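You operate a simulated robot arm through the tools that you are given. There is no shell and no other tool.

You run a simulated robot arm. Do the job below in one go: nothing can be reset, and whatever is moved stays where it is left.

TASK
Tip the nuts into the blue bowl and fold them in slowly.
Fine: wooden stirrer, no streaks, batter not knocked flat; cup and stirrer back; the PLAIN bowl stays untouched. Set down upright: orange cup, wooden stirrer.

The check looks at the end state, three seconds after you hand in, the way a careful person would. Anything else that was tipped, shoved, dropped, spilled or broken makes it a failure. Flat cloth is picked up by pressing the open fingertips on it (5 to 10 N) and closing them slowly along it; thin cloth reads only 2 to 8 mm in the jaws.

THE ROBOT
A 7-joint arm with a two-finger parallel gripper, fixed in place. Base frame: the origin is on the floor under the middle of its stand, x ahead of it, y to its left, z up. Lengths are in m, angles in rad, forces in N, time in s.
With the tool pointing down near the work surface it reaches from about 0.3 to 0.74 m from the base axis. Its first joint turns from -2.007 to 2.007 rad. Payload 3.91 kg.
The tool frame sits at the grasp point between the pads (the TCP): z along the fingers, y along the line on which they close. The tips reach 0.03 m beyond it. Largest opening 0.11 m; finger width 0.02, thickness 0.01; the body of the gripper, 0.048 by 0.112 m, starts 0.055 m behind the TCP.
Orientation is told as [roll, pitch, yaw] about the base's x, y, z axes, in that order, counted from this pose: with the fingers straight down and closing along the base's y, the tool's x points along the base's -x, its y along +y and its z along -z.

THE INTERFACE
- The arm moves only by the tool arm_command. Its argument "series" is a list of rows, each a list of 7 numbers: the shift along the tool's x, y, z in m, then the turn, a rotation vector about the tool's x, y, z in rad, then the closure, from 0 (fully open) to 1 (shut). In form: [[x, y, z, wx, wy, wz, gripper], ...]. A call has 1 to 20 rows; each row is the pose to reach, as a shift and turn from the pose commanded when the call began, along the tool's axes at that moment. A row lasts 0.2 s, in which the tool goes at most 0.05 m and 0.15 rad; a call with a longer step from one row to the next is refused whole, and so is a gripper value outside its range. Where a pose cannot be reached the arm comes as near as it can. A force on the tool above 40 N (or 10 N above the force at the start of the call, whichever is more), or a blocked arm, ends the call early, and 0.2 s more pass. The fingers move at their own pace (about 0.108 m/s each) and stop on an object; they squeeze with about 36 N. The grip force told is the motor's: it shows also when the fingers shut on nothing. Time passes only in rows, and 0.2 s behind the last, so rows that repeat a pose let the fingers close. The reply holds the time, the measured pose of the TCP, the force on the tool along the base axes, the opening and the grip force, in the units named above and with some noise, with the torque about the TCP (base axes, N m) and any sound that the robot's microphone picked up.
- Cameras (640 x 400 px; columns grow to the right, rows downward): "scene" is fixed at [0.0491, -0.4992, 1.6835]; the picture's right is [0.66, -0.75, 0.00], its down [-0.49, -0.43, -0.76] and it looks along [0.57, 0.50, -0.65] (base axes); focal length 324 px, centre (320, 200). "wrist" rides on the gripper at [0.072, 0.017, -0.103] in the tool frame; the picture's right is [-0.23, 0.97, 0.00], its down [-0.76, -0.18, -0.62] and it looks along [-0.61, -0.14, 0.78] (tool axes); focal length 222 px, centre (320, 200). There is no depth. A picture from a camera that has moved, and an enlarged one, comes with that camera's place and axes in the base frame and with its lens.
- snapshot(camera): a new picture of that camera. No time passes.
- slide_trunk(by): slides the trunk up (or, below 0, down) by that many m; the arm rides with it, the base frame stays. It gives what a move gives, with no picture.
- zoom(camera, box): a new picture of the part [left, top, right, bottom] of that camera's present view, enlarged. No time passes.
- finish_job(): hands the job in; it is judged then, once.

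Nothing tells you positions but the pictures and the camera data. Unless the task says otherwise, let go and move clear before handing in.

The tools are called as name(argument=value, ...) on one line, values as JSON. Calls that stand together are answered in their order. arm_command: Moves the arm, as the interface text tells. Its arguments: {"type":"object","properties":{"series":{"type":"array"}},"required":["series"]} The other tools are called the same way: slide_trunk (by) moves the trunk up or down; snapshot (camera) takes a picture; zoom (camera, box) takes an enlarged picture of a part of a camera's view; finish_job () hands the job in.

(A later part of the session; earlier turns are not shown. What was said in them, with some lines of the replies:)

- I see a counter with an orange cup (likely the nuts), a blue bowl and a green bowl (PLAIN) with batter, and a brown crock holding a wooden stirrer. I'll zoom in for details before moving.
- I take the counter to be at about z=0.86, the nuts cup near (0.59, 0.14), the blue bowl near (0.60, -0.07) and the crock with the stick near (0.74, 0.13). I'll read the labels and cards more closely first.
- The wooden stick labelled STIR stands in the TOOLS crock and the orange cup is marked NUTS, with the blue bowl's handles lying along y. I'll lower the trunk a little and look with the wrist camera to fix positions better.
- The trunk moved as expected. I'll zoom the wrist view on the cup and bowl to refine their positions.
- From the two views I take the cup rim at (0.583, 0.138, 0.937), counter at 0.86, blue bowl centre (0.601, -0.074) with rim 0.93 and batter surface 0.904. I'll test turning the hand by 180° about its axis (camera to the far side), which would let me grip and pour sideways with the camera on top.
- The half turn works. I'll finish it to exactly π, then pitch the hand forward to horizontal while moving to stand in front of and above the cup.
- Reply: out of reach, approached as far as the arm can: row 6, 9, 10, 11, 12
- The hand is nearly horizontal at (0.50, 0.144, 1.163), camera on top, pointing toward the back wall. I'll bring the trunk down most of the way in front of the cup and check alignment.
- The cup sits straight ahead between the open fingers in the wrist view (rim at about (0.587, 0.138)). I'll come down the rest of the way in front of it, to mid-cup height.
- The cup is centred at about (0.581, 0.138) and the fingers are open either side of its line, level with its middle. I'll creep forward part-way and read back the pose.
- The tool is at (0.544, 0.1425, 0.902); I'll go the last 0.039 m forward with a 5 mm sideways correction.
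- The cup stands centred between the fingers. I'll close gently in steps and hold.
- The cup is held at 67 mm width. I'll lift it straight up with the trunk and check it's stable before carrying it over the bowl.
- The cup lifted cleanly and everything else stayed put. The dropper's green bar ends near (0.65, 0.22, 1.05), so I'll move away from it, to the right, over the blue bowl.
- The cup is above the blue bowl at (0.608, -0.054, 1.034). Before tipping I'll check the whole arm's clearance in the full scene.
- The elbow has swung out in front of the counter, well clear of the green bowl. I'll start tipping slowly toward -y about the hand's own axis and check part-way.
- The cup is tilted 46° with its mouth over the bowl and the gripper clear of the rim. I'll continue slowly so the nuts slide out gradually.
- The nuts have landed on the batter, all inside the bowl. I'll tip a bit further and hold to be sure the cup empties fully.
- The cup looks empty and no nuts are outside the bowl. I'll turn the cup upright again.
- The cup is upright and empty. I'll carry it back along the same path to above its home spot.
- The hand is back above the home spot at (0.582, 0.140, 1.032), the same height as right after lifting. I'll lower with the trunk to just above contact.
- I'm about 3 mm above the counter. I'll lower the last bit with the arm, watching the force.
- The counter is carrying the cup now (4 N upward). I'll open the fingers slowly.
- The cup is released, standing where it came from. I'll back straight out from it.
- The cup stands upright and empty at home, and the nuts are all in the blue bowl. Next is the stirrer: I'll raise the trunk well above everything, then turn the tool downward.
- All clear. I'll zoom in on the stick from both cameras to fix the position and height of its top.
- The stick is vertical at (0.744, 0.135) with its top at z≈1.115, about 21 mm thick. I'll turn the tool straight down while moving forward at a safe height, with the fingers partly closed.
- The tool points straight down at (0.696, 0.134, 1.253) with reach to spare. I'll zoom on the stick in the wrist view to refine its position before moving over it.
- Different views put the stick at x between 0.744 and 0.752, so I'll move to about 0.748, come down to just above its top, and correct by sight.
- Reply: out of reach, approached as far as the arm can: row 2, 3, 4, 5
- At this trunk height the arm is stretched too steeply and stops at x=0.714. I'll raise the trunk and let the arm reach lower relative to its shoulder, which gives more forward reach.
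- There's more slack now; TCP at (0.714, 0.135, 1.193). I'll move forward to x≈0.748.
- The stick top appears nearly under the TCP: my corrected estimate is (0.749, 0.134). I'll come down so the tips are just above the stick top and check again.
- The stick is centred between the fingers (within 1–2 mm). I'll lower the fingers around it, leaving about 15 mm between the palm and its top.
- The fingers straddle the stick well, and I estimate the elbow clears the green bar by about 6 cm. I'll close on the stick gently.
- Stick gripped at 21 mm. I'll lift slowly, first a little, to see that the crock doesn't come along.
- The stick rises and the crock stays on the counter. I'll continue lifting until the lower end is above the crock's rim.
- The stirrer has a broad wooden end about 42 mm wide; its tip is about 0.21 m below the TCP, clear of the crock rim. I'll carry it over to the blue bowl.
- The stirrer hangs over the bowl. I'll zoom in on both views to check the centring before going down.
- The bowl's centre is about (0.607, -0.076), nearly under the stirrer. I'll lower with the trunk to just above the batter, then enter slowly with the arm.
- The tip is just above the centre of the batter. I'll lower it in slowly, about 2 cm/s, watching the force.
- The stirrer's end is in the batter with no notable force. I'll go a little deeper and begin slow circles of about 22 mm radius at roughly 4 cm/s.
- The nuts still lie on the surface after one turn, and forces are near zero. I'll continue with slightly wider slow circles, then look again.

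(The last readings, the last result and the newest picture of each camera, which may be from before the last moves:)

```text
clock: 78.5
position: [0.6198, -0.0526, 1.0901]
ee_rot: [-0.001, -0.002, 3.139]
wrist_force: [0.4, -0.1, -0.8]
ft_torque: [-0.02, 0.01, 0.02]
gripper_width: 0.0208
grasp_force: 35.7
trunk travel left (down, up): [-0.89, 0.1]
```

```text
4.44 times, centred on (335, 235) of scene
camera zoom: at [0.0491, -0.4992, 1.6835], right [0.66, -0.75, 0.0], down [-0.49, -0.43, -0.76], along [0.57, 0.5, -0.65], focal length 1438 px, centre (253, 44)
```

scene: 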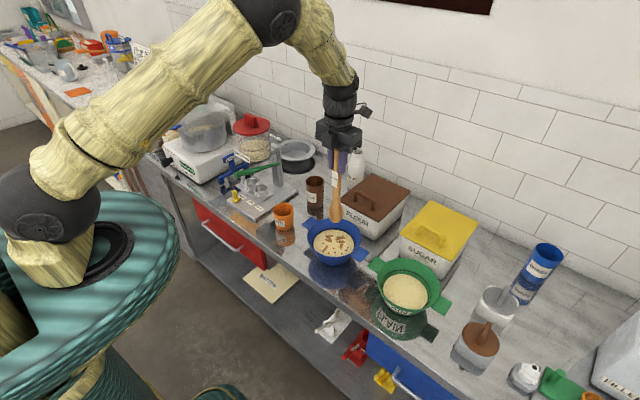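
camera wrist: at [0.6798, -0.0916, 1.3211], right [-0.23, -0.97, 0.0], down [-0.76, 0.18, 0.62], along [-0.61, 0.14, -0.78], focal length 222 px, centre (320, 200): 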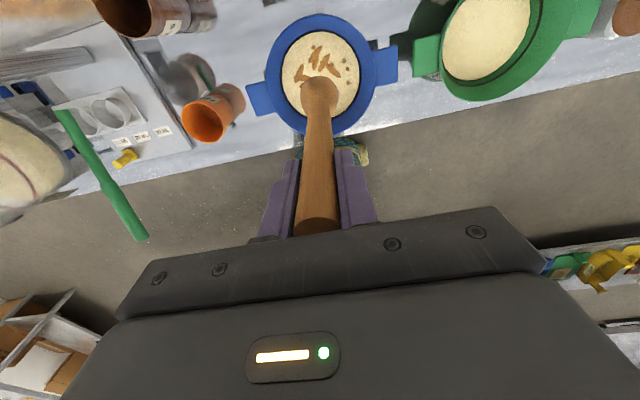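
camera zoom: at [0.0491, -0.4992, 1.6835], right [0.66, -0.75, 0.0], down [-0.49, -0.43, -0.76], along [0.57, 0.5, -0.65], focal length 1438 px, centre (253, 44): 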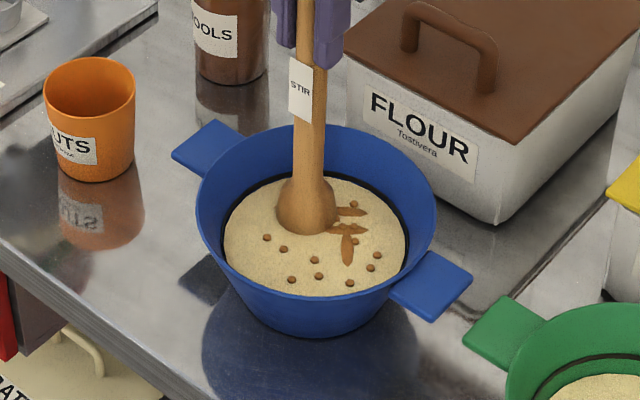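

Some streaks have disappeared after the second turn, so the folding is working. I'll repeat the same slow circle.

arm_command(series=[[0.0066, 0.0053, 0, 0, 0, 0, 0.9], [0.0112, 0.0124, 0, 0, 0, 0, 0.9], [0.0134, 0.0206, 0, 0, 0, 0, 0.9], [0.0129, 0.029, 0, 0, 0, 0, 0.9], [0.0099, 0.0369, 0, 0, 0, 0, 0.9], [0.0046, 0.0435, 0, 0, 0, 0, 0.9], [-0.0025, 0.0481, 0, 0, 0, 0, 0.9], [-0.0107, 0.0503, 0, 0, 0, 0, 0.9], [-0.0191, 0.0498, 0, 0, 0, 0, 0.9], [-0.027, 0.0468, 0, 0, 0, 0, 0.9], [-0.0336, 0.0415, 0, 0, 0, 0, 0.9], [-0.0382, 0.0344, 0, 0, 0, 0, 0.9], [-0.0404, 0.0262, 0, 0, 0, 0, 0.9], [-0.0399, 0.0178, 0, 0, 0, 0, 0.9], [-0.0369, 0.0099, 0, 0, 0, 0, 0.9], [-0.0316, 0.0033, 0, 0, 0, 0, 0.9], [-0.0245, -0.0013, 0, 0, 0, 0, 0.9], [-0.0163, -0.0035, 0, 0, 0, 0, 0.9], [-0.0079, -0.003, 0, 0, 0, 0, 0.9], [0, 0, 0, 0, 0, 0, 0.9]])

zoom(camera="wrist", box=[220, 0, 430, 160])

zoom(camera="scene", box=[290, 190, 380, 280])

```text
clock: 82.7
position: [0.6207, -0.0531, 1.0901]
ee_rot: [0.0, -0.003, 3.139]
wrist_force: [1.0, -0.5, -0.9]
ft_torque: [0.0, 0.0, 0.01]
gripper_width: 0.0207
grasp_force: 36.1
trunk travel left (down, up): [-0.89, 0.1]
```

```text
2.50 times, centred on (325, 80) of wrist
camera zoom: at [0.6941, -0.0699, 1.1929], right [-0.23, -0.97, 0.0], down [-0.76, 0.18, 0.62], along [-0.61, 0.14, -0.78], focal length 555 px, centre (308, 500)
```

zoom: 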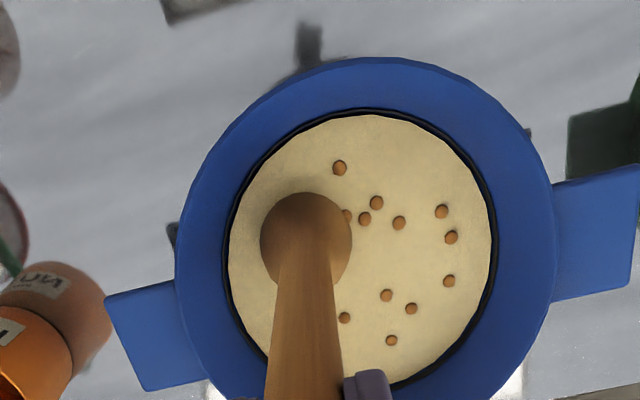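

```text
4.44 times, centred on (335, 235) of scene
camera zoom: at [0.0491, -0.4992, 1.6835], right [0.66, -0.75, 0.0], down [-0.49, -0.43, -0.76], along [0.57, 0.5, -0.65], focal length 1438 px, centre (253, 44)
```

zoom: 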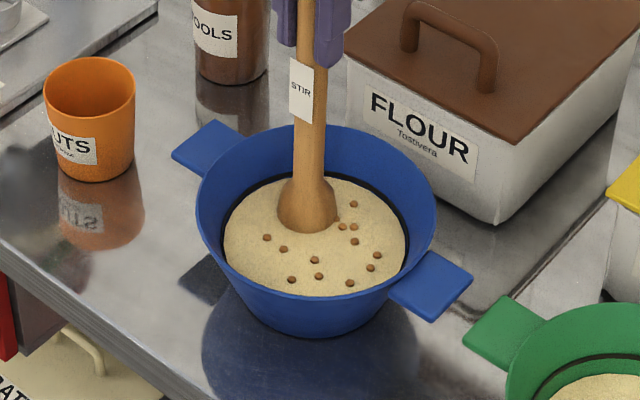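

No streaks are visible any more; only whole nuts remain, and the batter level against the dark ring looks unchanged. I'll bring the stirrer to the centre and lift it out slowly to inspect what was under it.

arm_command(series=[[-0.0034, 0.0059, 0, 0, 0, 0, 0.9], [-0.0068, 0.0117, 0, 0, 0, 0, 0.9], [-0.0101, 0.0176, 0, 0, 0, 0, 0.9], [-0.0135, 0.0234, 0, 0, 0, 0, 0.9], [-0.0135, 0.0234, -0.005, 0, 0, 0, 0.9], [-0.0135, 0.0234, -0.01, 0, 0, 0, 0.9], [-0.0135, 0.0234, -0.015, 0, 0, 0, 0.9], [-0.0135, 0.0234, -0.02, 0, 0, 0, 0.9], [-0.0135, 0.0234, -0.025, 0, 0, 0, 0.9], [-0.0135, 0.0234, -0.03, 0, 0, 0, 0.9], [-0.0135, 0.0234, -0.035, 0, 0, 0, 0.9], [-0.0135, 0.0234, -0.04, 0, 0, 0, 0.9], [-0.0135, 0.0234, -0.045, 0, 0, 0, 0.9], [-0.0135, 0.0234, -0.05, 0, 0, 0, 0.9], [-0.0135, 0.0234, -0.055, 0, 0, 0, 0.9], [-0.0135, 0.0234, -0.06, 0, 0, 0, 0.9]])

zoom(camera="wrist", box=[220, 0, 430, 160])

zoom(camera="scene", box=[290, 190, 380, 280])

```text
clock: 86.1
position: [0.6063, -0.0764, 1.1498]
ee_rot: [0.0, -0.001, 3.14]
wrist_force: [0.0, 0.7, -0.4]
ft_torque: [-0.02, 0.02, 0.01]
gripper_width: 0.0209
grasp_force: 36.0
trunk travel left (down, up): [-0.89, 0.1]
```

```text
2.50 times, centred on (325, 80) of wrist
camera zoom: at [0.6796, -0.0932, 1.253], right [-0.23, -0.97, 0.0], down [-0.76, 0.18, 0.62], along [-0.61, 0.14, -0.78], focal length 555 px, centre (308, 500)
```

zoom: 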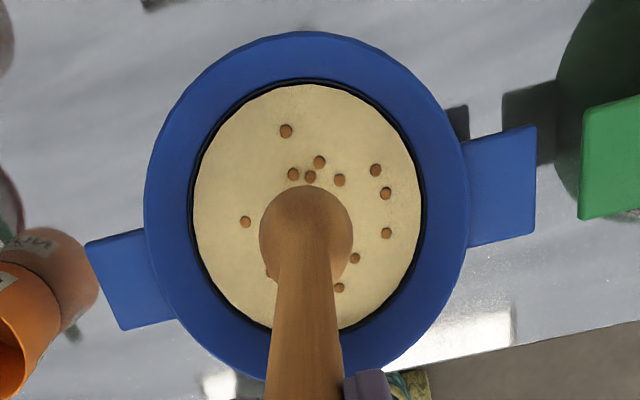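

```text
4.44 times, centred on (335, 235) of scene
camera zoom: at [0.0491, -0.4992, 1.6835], right [0.66, -0.75, 0.0], down [-0.49, -0.43, -0.76], along [0.57, 0.5, -0.65], focal length 1438 px, centre (253, 44)
```

zoom: 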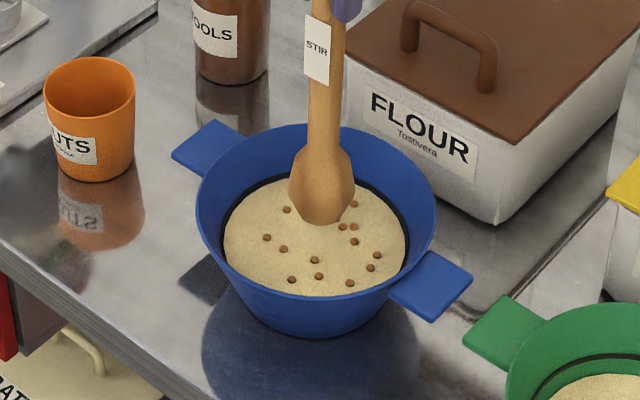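

No streaks seen so far. I'll raise the stirrer with the trunk and check the whole batter surface from above.

slide_trunk(by=0.088)

zoom(camera="scene", box=[290, 190, 380, 280])

zoom(camera="wrist", box=[220, 0, 430, 160])

snapshot(camera="scene")

```text
clock: 87.3
position: [0.6061, -0.0755, 1.2386]
ee_rot: [0.001, -0.003, 3.14]
wrist_force: [0.4, -0.5, 0.3]
ft_torque: [-0.08, -0.01, 0.0]
gripper_width: 0.0209
grasp_force: 36.3
trunk travel left (down, up): [-0.978, 0.012]
```

```text
4.44 times, centred on (335, 235) of scene
camera zoom: at [0.0491, -0.4992, 1.6835], right [0.66, -0.75, 0.0], down [-0.49, -0.43, -0.76], along [0.57, 0.5, -0.65], focal length 1438 px, centre (253, 44)
```

zoom: 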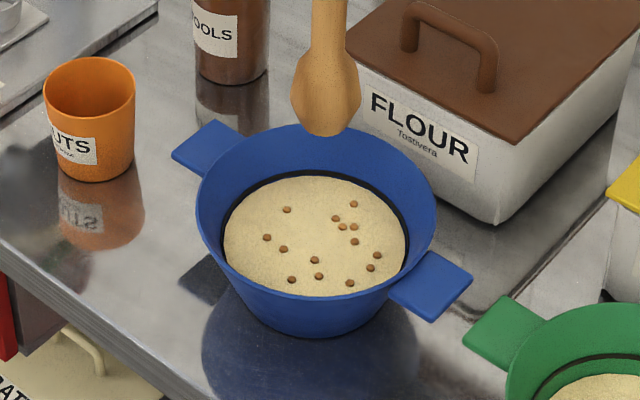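

```text
2.50 times, centred on (325, 80) of wrist
camera zoom: at [0.6798, -0.0932, 1.3406], right [-0.23, -0.97, 0.0], down [-0.76, 0.18, 0.62], along [-0.61, 0.14, -0.78], focal length 555 px, centre (308, 500)
```

zoom: 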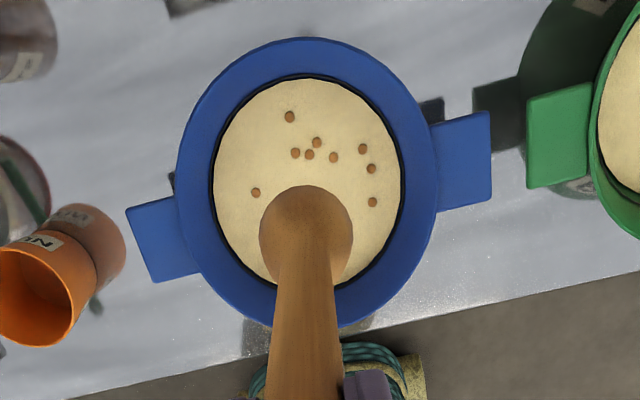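

```text
taken
```

scene: 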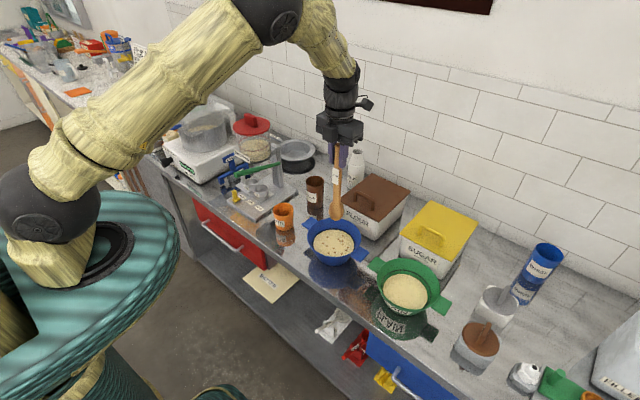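

The batter is even with no streaks, and its level is unchanged. I'll carry the stirrer back along the reverse path to above the TOOLS crock.

arm_command(series=[[0.0, -0.008, 0, 0, 0, 0, 0.9], [0.003, -0.02, 0.002, 0, 0, 0, 0.9], [0.008, -0.035, 0.004, 0, 0, 0, 0.9], [0.013, -0.05, 0.007, 0, 0, 0, 0.9], [0.019, -0.065, 0.01, 0, 0, 0, 0.9], [0.026, -0.08, 0.013, 0, 0, 0, 0.9], [0.034, -0.095, 0.016, 0, 0, 0, 0.9], [0.042, -0.11, 0.018, 0, 0, 0, 0.9], [0.051, -0.124, 0.02, 0, 0, 0, 0.9], [0.061, -0.138, 0.02, 0, 0, 0, 0.9], [0.071, -0.152, 0.02, 0, 0, 0, 0.9], [0.083, -0.165, 0.02, 0, 0, 0, 0.9], [0.095, -0.178, 0.02, 0, 0, 0, 0.9], [0.107, -0.19, 0.02, 0, 0, 0, 0.9], [0.119, -0.2, 0.02, 0, 0, 0, 0.9], [0.131, -0.207, 0.02, 0, 0, 0, 0.9], [0.138, -0.209, 0.02, 0, 0, 0, 0.9], [0.141, -0.21, 0.02, 0, 0, 0, 0.9], [0.141, -0.21, 0.02, 0, 0, 0, 0.9]])

zoom(camera="scene", box=[270, 70, 370, 220])

snapshot(camera="wrist")

zoom(camera="wrist", box=[280, 20, 360, 120])

```text
clock: 91.3
position: [0.7472, 0.1341, 1.2179]
ee_rot: [-0.001, -0.002, 3.141]
wrist_force: [0.3, 0.1, -0.6]
ft_torque: [0.07, 0.01, 0.01]
gripper_width: 0.0209
grasp_force: 36.2
trunk travel left (down, up): [-0.978, 0.012]
```

```text
2.67 times, centred on (320, 145) of scene
camera zoom: at [0.0491, -0.4992, 1.6835], right [0.66, -0.75, 0.0], down [-0.49, -0.43, -0.76], along [0.57, 0.5, -0.65], focal length 863 px, centre (320, 347)
```

zoom: 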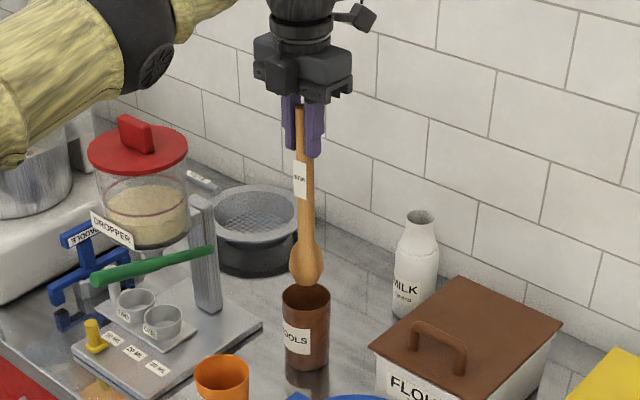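

```text
taken
camera wrist: at [0.8202, 0.1164, 1.3209], right [-0.23, -0.97, 0.0], down [-0.76, 0.18, 0.62], along [-0.61, 0.14, -0.78], focal length 222 px, centre (320, 200)
```

wrist: 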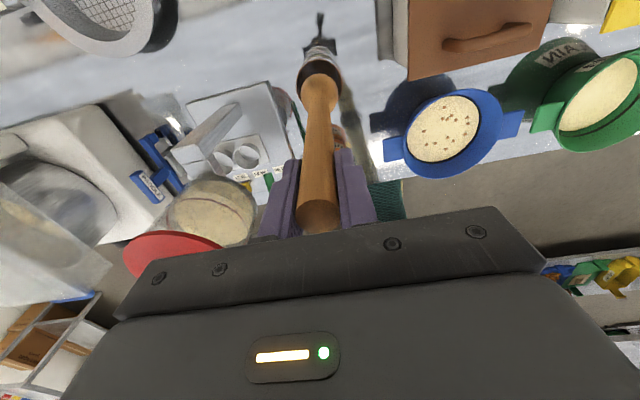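

```text
4.00 times, centred on (320, 70) of wrist
camera zoom: at [0.8202, 0.1164, 1.3209], right [-0.23, -0.97, 0.0], down [-0.76, 0.18, 0.62], along [-0.61, 0.14, -0.78], focal length 888 px, centre (320, 720)
```

zoom: 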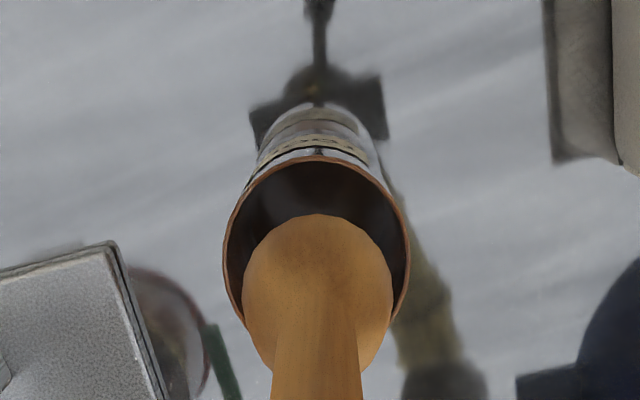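

The stirrer is back above the crock and well aligned, though it has slid about 15 mm lower in the grip, so its tip is near z=0.99. I'll lower it into the crock with the trunk, stopping a little short of the bottom.

slide_trunk(by=-0.05)

zoom(camera="scene", box=[270, 90, 370, 220])

zoom(camera="wrist", box=[270, 20, 370, 140])

```text
clock: 92.2
position: [0.7472, 0.1318, 1.1695]
ee_rot: [-0.001, 0.0, 3.14]
wrist_force: [0.6, -0.3, -0.4]
ft_torque: [0.07, 0.0, -0.02]
gripper_width: 0.0211
grasp_force: 35.6
trunk travel left (down, up): [-0.928, 0.062]
```

```text
3.08 times, centred on (320, 155) of scene
camera zoom: at [0.0491, -0.4992, 1.6835], right [0.66, -0.75, 0.0], down [-0.49, -0.43, -0.76], along [0.57, 0.5, -0.65], focal length 996 px, centre (320, 338)
```

zoom: 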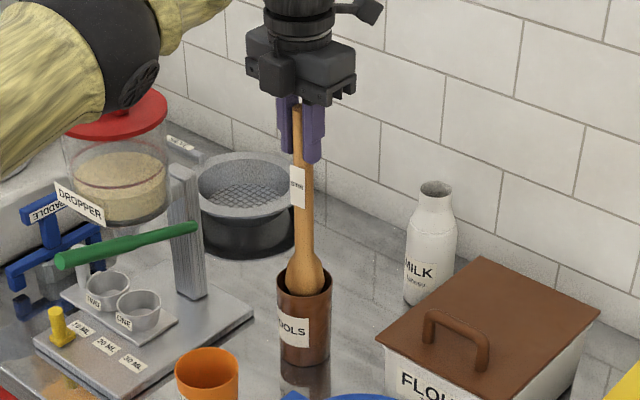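

```text
3.33 times, centred on (320, 80) of wrist
camera zoom: at [0.8201, 0.1163, 1.271], right [-0.23, -0.97, 0.0], down [-0.76, 0.18, 0.62], along [-0.61, 0.14, -0.78], focal length 740 px, centre (320, 600)
```

zoom: 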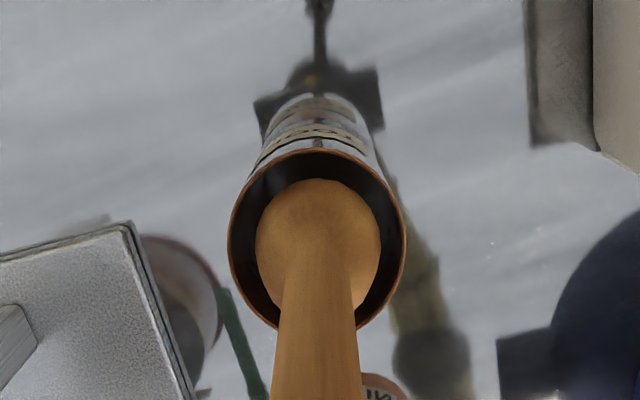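

The broad end is entering the crock, centred. I'll continue down, leaving about 1.5 cm to the bottom.

slide_trunk(by=-0.065)

zoom(camera="scene", box=[270, 90, 370, 220])

zoom(camera="wrist", box=[240, 20, 400, 240])

```text
clock: 93.2
position: [0.7476, 0.1334, 1.1029]
ee_rot: [-0.001, 0.002, 3.139]
wrist_force: [0.2, -1.1, -0.1]
ft_torque: [-0.1, 0.02, 0.01]
gripper_width: 0.0212
grasp_force: 36.2
trunk travel left (down, up): [-0.863, 0.127]
```

```text
3.08 times, centred on (320, 155) of scene
camera zoom: at [0.0491, -0.4992, 1.6835], right [0.66, -0.75, 0.0], down [-0.49, -0.43, -0.76], along [0.57, 0.5, -0.65], focal length 996 px, centre (320, 338)
```

zoom: 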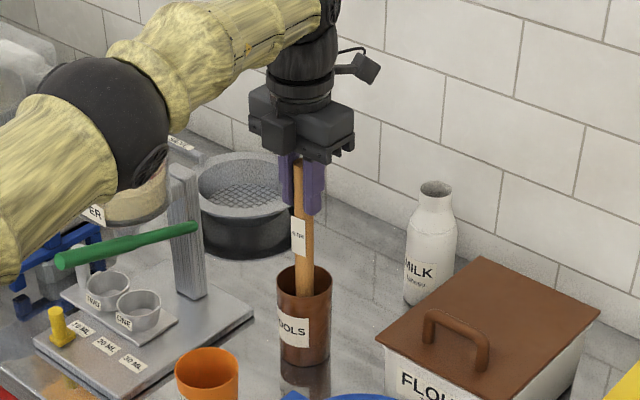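

```text
1.82 times, centred on (320, 130) of wrist
camera zoom: at [0.8201, 0.1163, 1.206], right [-0.23, -0.97, 0.0], down [-0.76, 0.18, 0.62], along [-0.61, 0.14, -0.78], focal length 404 px, centre (320, 327)
```

zoom: 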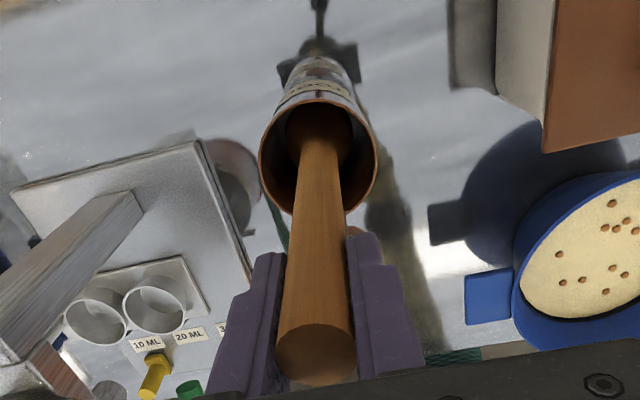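

About 12–15 mm remain. I'll lower slowly with the arm, reading the force.

arm_command(series=[[0, 0, 0.002, 0, 0, 0, 0.9], [0, 0, 0.004, 0, 0, 0, 0.9], [0, 0, 0.006, 0, 0, 0, 0.9], [0, 0, 0.008, 0, 0, 0, 0.9], [0, 0, 0.01, 0, 0, 0, 0.9], [0, 0, 0.01, 0, 0, 0, 0.9]])

```text
clock: 94.7
position: [0.7475, 0.1338, 1.0925]
ee_rot: [-0.001, -0.002, 3.141]
wrist_force: [0.3, -0.9, -0.8]
ft_torque: [0.05, 0.01, 0.01]
gripper_width: 0.0206
grasp_force: 36.0
trunk travel left (down, up): [-0.863, 0.127]
```

arm_command(series=[[0, 0, 0.001, 0, 0, 0, 0.9], [0, 0, 0.002, 0, 0, 0, 0.9], [0, 0, 0.003, 0, 0, 0, 0.9], [0, 0, 0.003, 0, 0, 0, 0.9]])

zoom(camera="wrist", box=[240, 20, 400, 240])

```text
clock: 95.7
position: [0.7475, 0.1337, 1.0888]
ee_rot: [0.001, -0.002, 3.14]
wrist_force: [0.1, -0.3, -0.4]
ft_torque: [0.07, 0.01, 0.01]
gripper_width: 0.0203
grasp_force: 36.1
trunk travel left (down, up): [-0.863, 0.127]
```

```text
1.82 times, centred on (320, 130) of wrist
camera zoom: at [0.8203, 0.1163, 1.1923], right [-0.23, -0.97, 0.0], down [-0.76, 0.18, 0.62], along [-0.61, 0.14, -0.78], focal length 404 px, centre (320, 327)
```

zoom: 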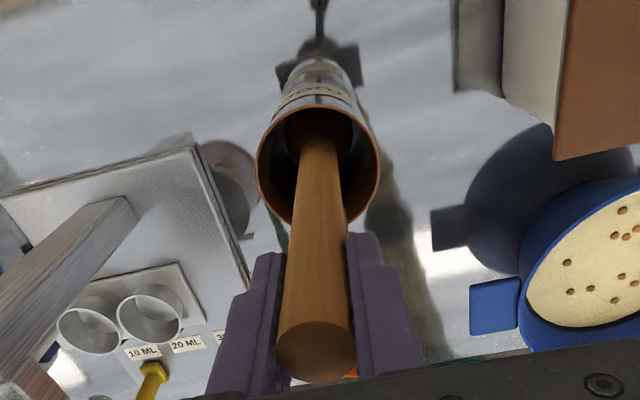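

No contact force yet; I'll go down a few more millimetres in small steps.

arm_command(series=[[0, 0, 0.001, 0, 0, 0, 0.9], [0, 0, 0.002, 0, 0, 0, 0.9], [0, 0, 0.002, 0, 0, 0, 0.9]])

```text
clock: 96.5
position: [0.7479, 0.134, 1.088]
ee_rot: [0.0, 0.002, 3.138]
wrist_force: [-0.2, 0.4, 5.3]
ft_torque: [0.34, -0.05, 0.0]
gripper_width: 0.0205
grasp_force: 36.0
trunk travel left (down, up): [-0.863, 0.127]
```

Contact with the crock's bottom (5 N). I'll open the fingers gently.

arm_command(series=[[0, 0, 0, 0, 0, 0, 0.8], [0, 0, 0, 0, 0, 0, 0.77], [0, 0, 0, 0, 0, 0, 0.74], [0, 0, 0, 0, 0, 0, 0.68], [0, 0, 0, 0, 0, 0, 0.6], [0, 0, 0, 0, 0, 0, 0.5], [0, 0, 0, 0, 0, 0, 0.45], [0, 0, 0, 0, 0, 0, 0.45]])

zoom(camera="wrist", box=[240, 20, 400, 240])

zoom(camera="scene", box=[270, 90, 370, 220])

```text
clock: 98.2
position: [0.7469, 0.1336, 1.0871]
ee_rot: [0.0, -0.001, 3.141]
wrist_force: [0.0, -0.2, -0.1]
ft_torque: [-0.01, 0.0, 0.0]
gripper_width: 0.0606
grasp_force: 0.1
trunk travel left (down, up): [-0.863, 0.127]
```

```text
1.82 times, centred on (320, 130) of wrist
camera zoom: at [0.82, 0.1162, 1.1904], right [-0.23, -0.97, 0.0], down [-0.76, 0.18, 0.62], along [-0.61, 0.14, -0.78], focal length 404 px, centre (320, 327)
```

zoom: 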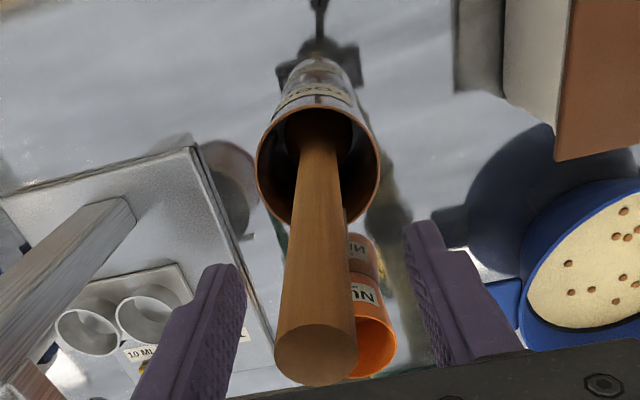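

```text
3.08 times, centred on (320, 155) of scene
camera zoom: at [0.0491, -0.4992, 1.6835], right [0.66, -0.75, 0.0], down [-0.49, -0.43, -0.76], along [0.57, 0.5, -0.65], focal length 996 px, centre (320, 338)
```

zoom: 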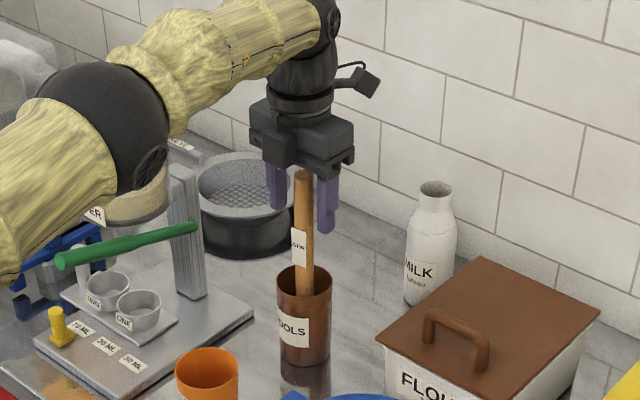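

The stirrer stands upright in the crock, free of the fingers. I'll raise straight up to clear it.

slide_trunk(by=0.12)

snapshot(camera="scene")

zoom(camera="scene", box=[260, 130, 390, 280])

snapshot(camera="wrist")

```text
clock: 99.8
position: [0.7466, 0.1345, 1.2068]
ee_rot: [0.0, -0.001, 3.139]
wrist_force: [0.1, 0.1, 0.3]
ft_torque: [-0.02, 0.0, -0.02]
gripper_width: 0.0603
grasp_force: 0.0
trunk travel left (down, up): [-0.983, 0.007]
```

```text
taken
```

scene: 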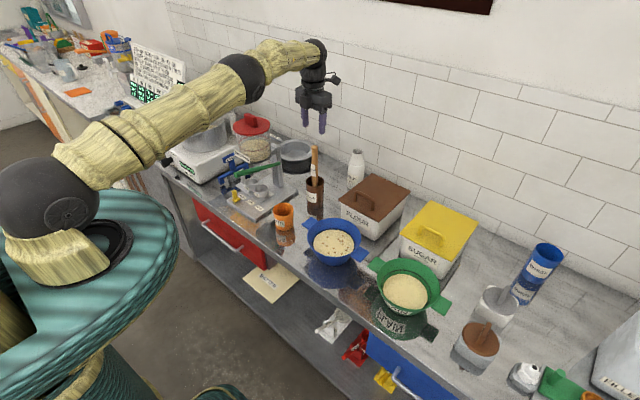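

```text
2.67 times, centred on (325, 205) of scene
camera zoom: at [0.0491, -0.4992, 1.6835], right [0.66, -0.75, 0.0], down [-0.49, -0.43, -0.76], along [0.57, 0.5, -0.65], focal length 863 px, centre (307, 187)
```

zoom: 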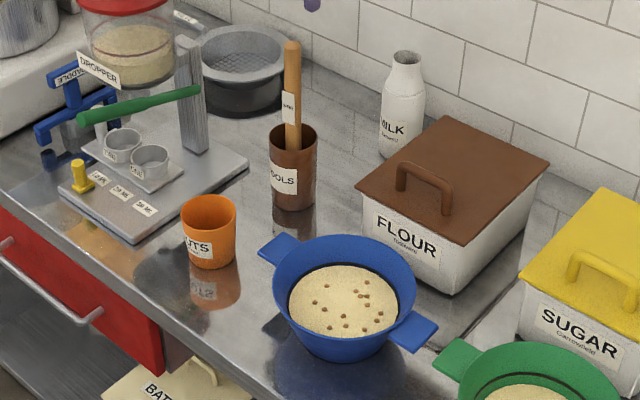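

```text
taken
camera wrist: at [0.8201, 0.1162, 1.3102], right [-0.23, -0.97, 0.0], down [-0.76, 0.18, 0.62], along [-0.61, 0.14, -0.78], focal length 222 px, centre (320, 200)
```

wrist: 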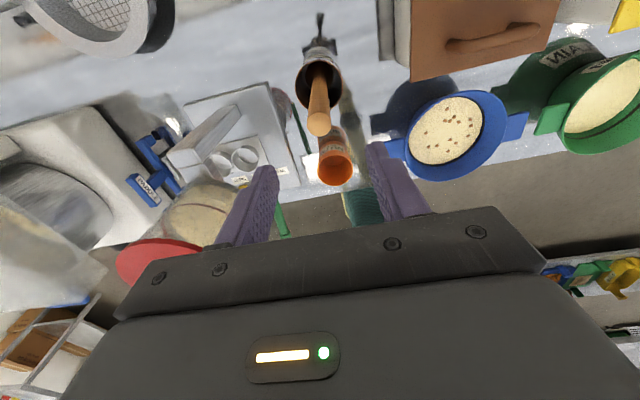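

Cup, stirrer and both bowls are where they should be. I'll compare the batter level with the first picture and then move the arm clear.

zoom(camera="scene", box=[290, 205, 380, 275])

zoom(camera="scene", box=[265, 195, 305, 245])

arm_command(series=[[-0.01, 0.003, 0, 0, 0, 0, 0.45], [-0.025, 0.008, 0, 0, 0, 0, 0.45], [-0.04, 0.013, 0, 0, 0, 0, 0.45], [-0.055, 0.018, 0, 0, 0, 0, 0.45], [-0.07, 0.023, 0, 0, 0, 0, 0.45], [-0.085, 0.028, 0, 0, 0, 0, 0.45], [-0.1, 0.033, 0, 0, 0, 0, 0.45], [-0.115, 0.038, 0, 0, 0, 0, 0.45], [-0.13, 0.043, 0, 0, 0, 0, 0.45], [-0.145, 0.048, 0, 0, 0, 0, 0.45], [-0.16, 0.053, 0, 0, 0, 0, 0.45], [-0.175, 0.058, 0, 0, 0, 0, 0.45], [-0.19, 0.063, 0, 0, 0, 0, 0.45], [-0.205, 0.068, 0, 0, 0, 0, 0.45], [-0.22, 0.073, 0, 0, 0, 0, 0.45], [-0.235, 0.078, 0, 0, 0, 0, 0.45], [-0.25, 0.083, 0, 0, 0, 0, 0.45], [-0.265, 0.086, 0, 0, 0, 0, 0.45], [-0.28, 0.088, 0, 0, 0, 0, 0.45], [-0.28, 0.088, 0, 0, 0, 0, 0.45]])

snapshot(camera="scene")

```text
5.71 times, centred on (335, 240) of scene
camera zoom: at [0.0491, -0.4992, 1.6835], right [0.66, -0.75, 0.0], down [-0.49, -0.43, -0.76], along [0.57, 0.5, -0.65], focal length 1849 px, centre (234, -29)
```

zoom: 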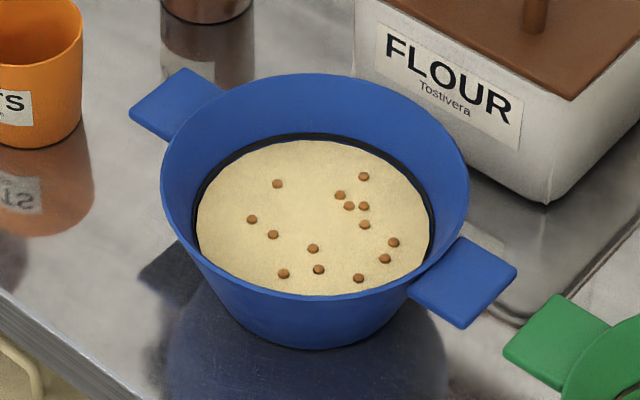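

```text
8.00 times, centred on (285, 220) of scene
camera zoom: at [0.0491, -0.4992, 1.6835], right [0.66, -0.75, 0.0], down [-0.49, -0.43, -0.76], along [0.57, 0.5, -0.65], focal length 2589 px, centre (600, 40)
```

zoom: 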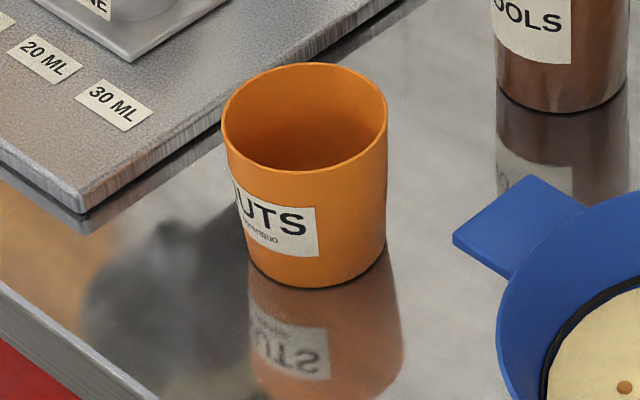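

```text
clock: 104.0
position: [0.4663, 0.0456, 1.2082]
ee_rot: [0.0, -0.001, 3.14]
wrist_force: [0.0, 0.4, 0.1]
ft_torque: [0.01, 0.03, -0.01]
gripper_width: 0.0606
grasp_force: 0.2
trunk travel left (down, up): [-0.983, 0.007]
```

```text
taken
```

scene: 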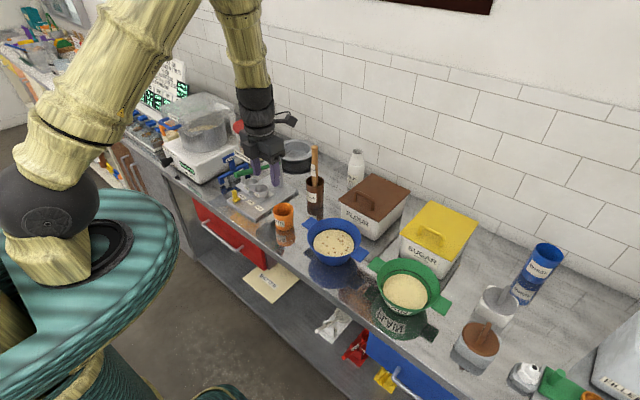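

The cup stands upright and empty at its place. The stirrer is upright in the crock, and the blue bowl holds even batter with nuts, level up at the ring. The green PLAIN bowl wasn't touched and the arm is clear, so I'm handing in.

finish_job()

```text
The job is handed in.
```

The nuts are folded into the batter in the blue bowl, and I've handed the job in; the check hasn't sent back a result.

- **Nuts:** I tipped them all in from the orange cup over the blue bowl, and none landed outside it.
- **Folding:** I used the wooden stirrer for about three slow circles. No streaks show. The batter isn't flat: it now sits slightly higher, at the dark ring inside the bowl.
- **Cup and stirrer:** The cup is back upright and empty in its place. The stirrer is upright in the TOOLS crock. It slid about 15 mm down in the grip while I was using it, but still went back in cleanly.
- **Everything else:** The PLAIN bowl wasn't touched. In the last pictures nothing else looked moved or spilled, and the arm is clear of the counter items.
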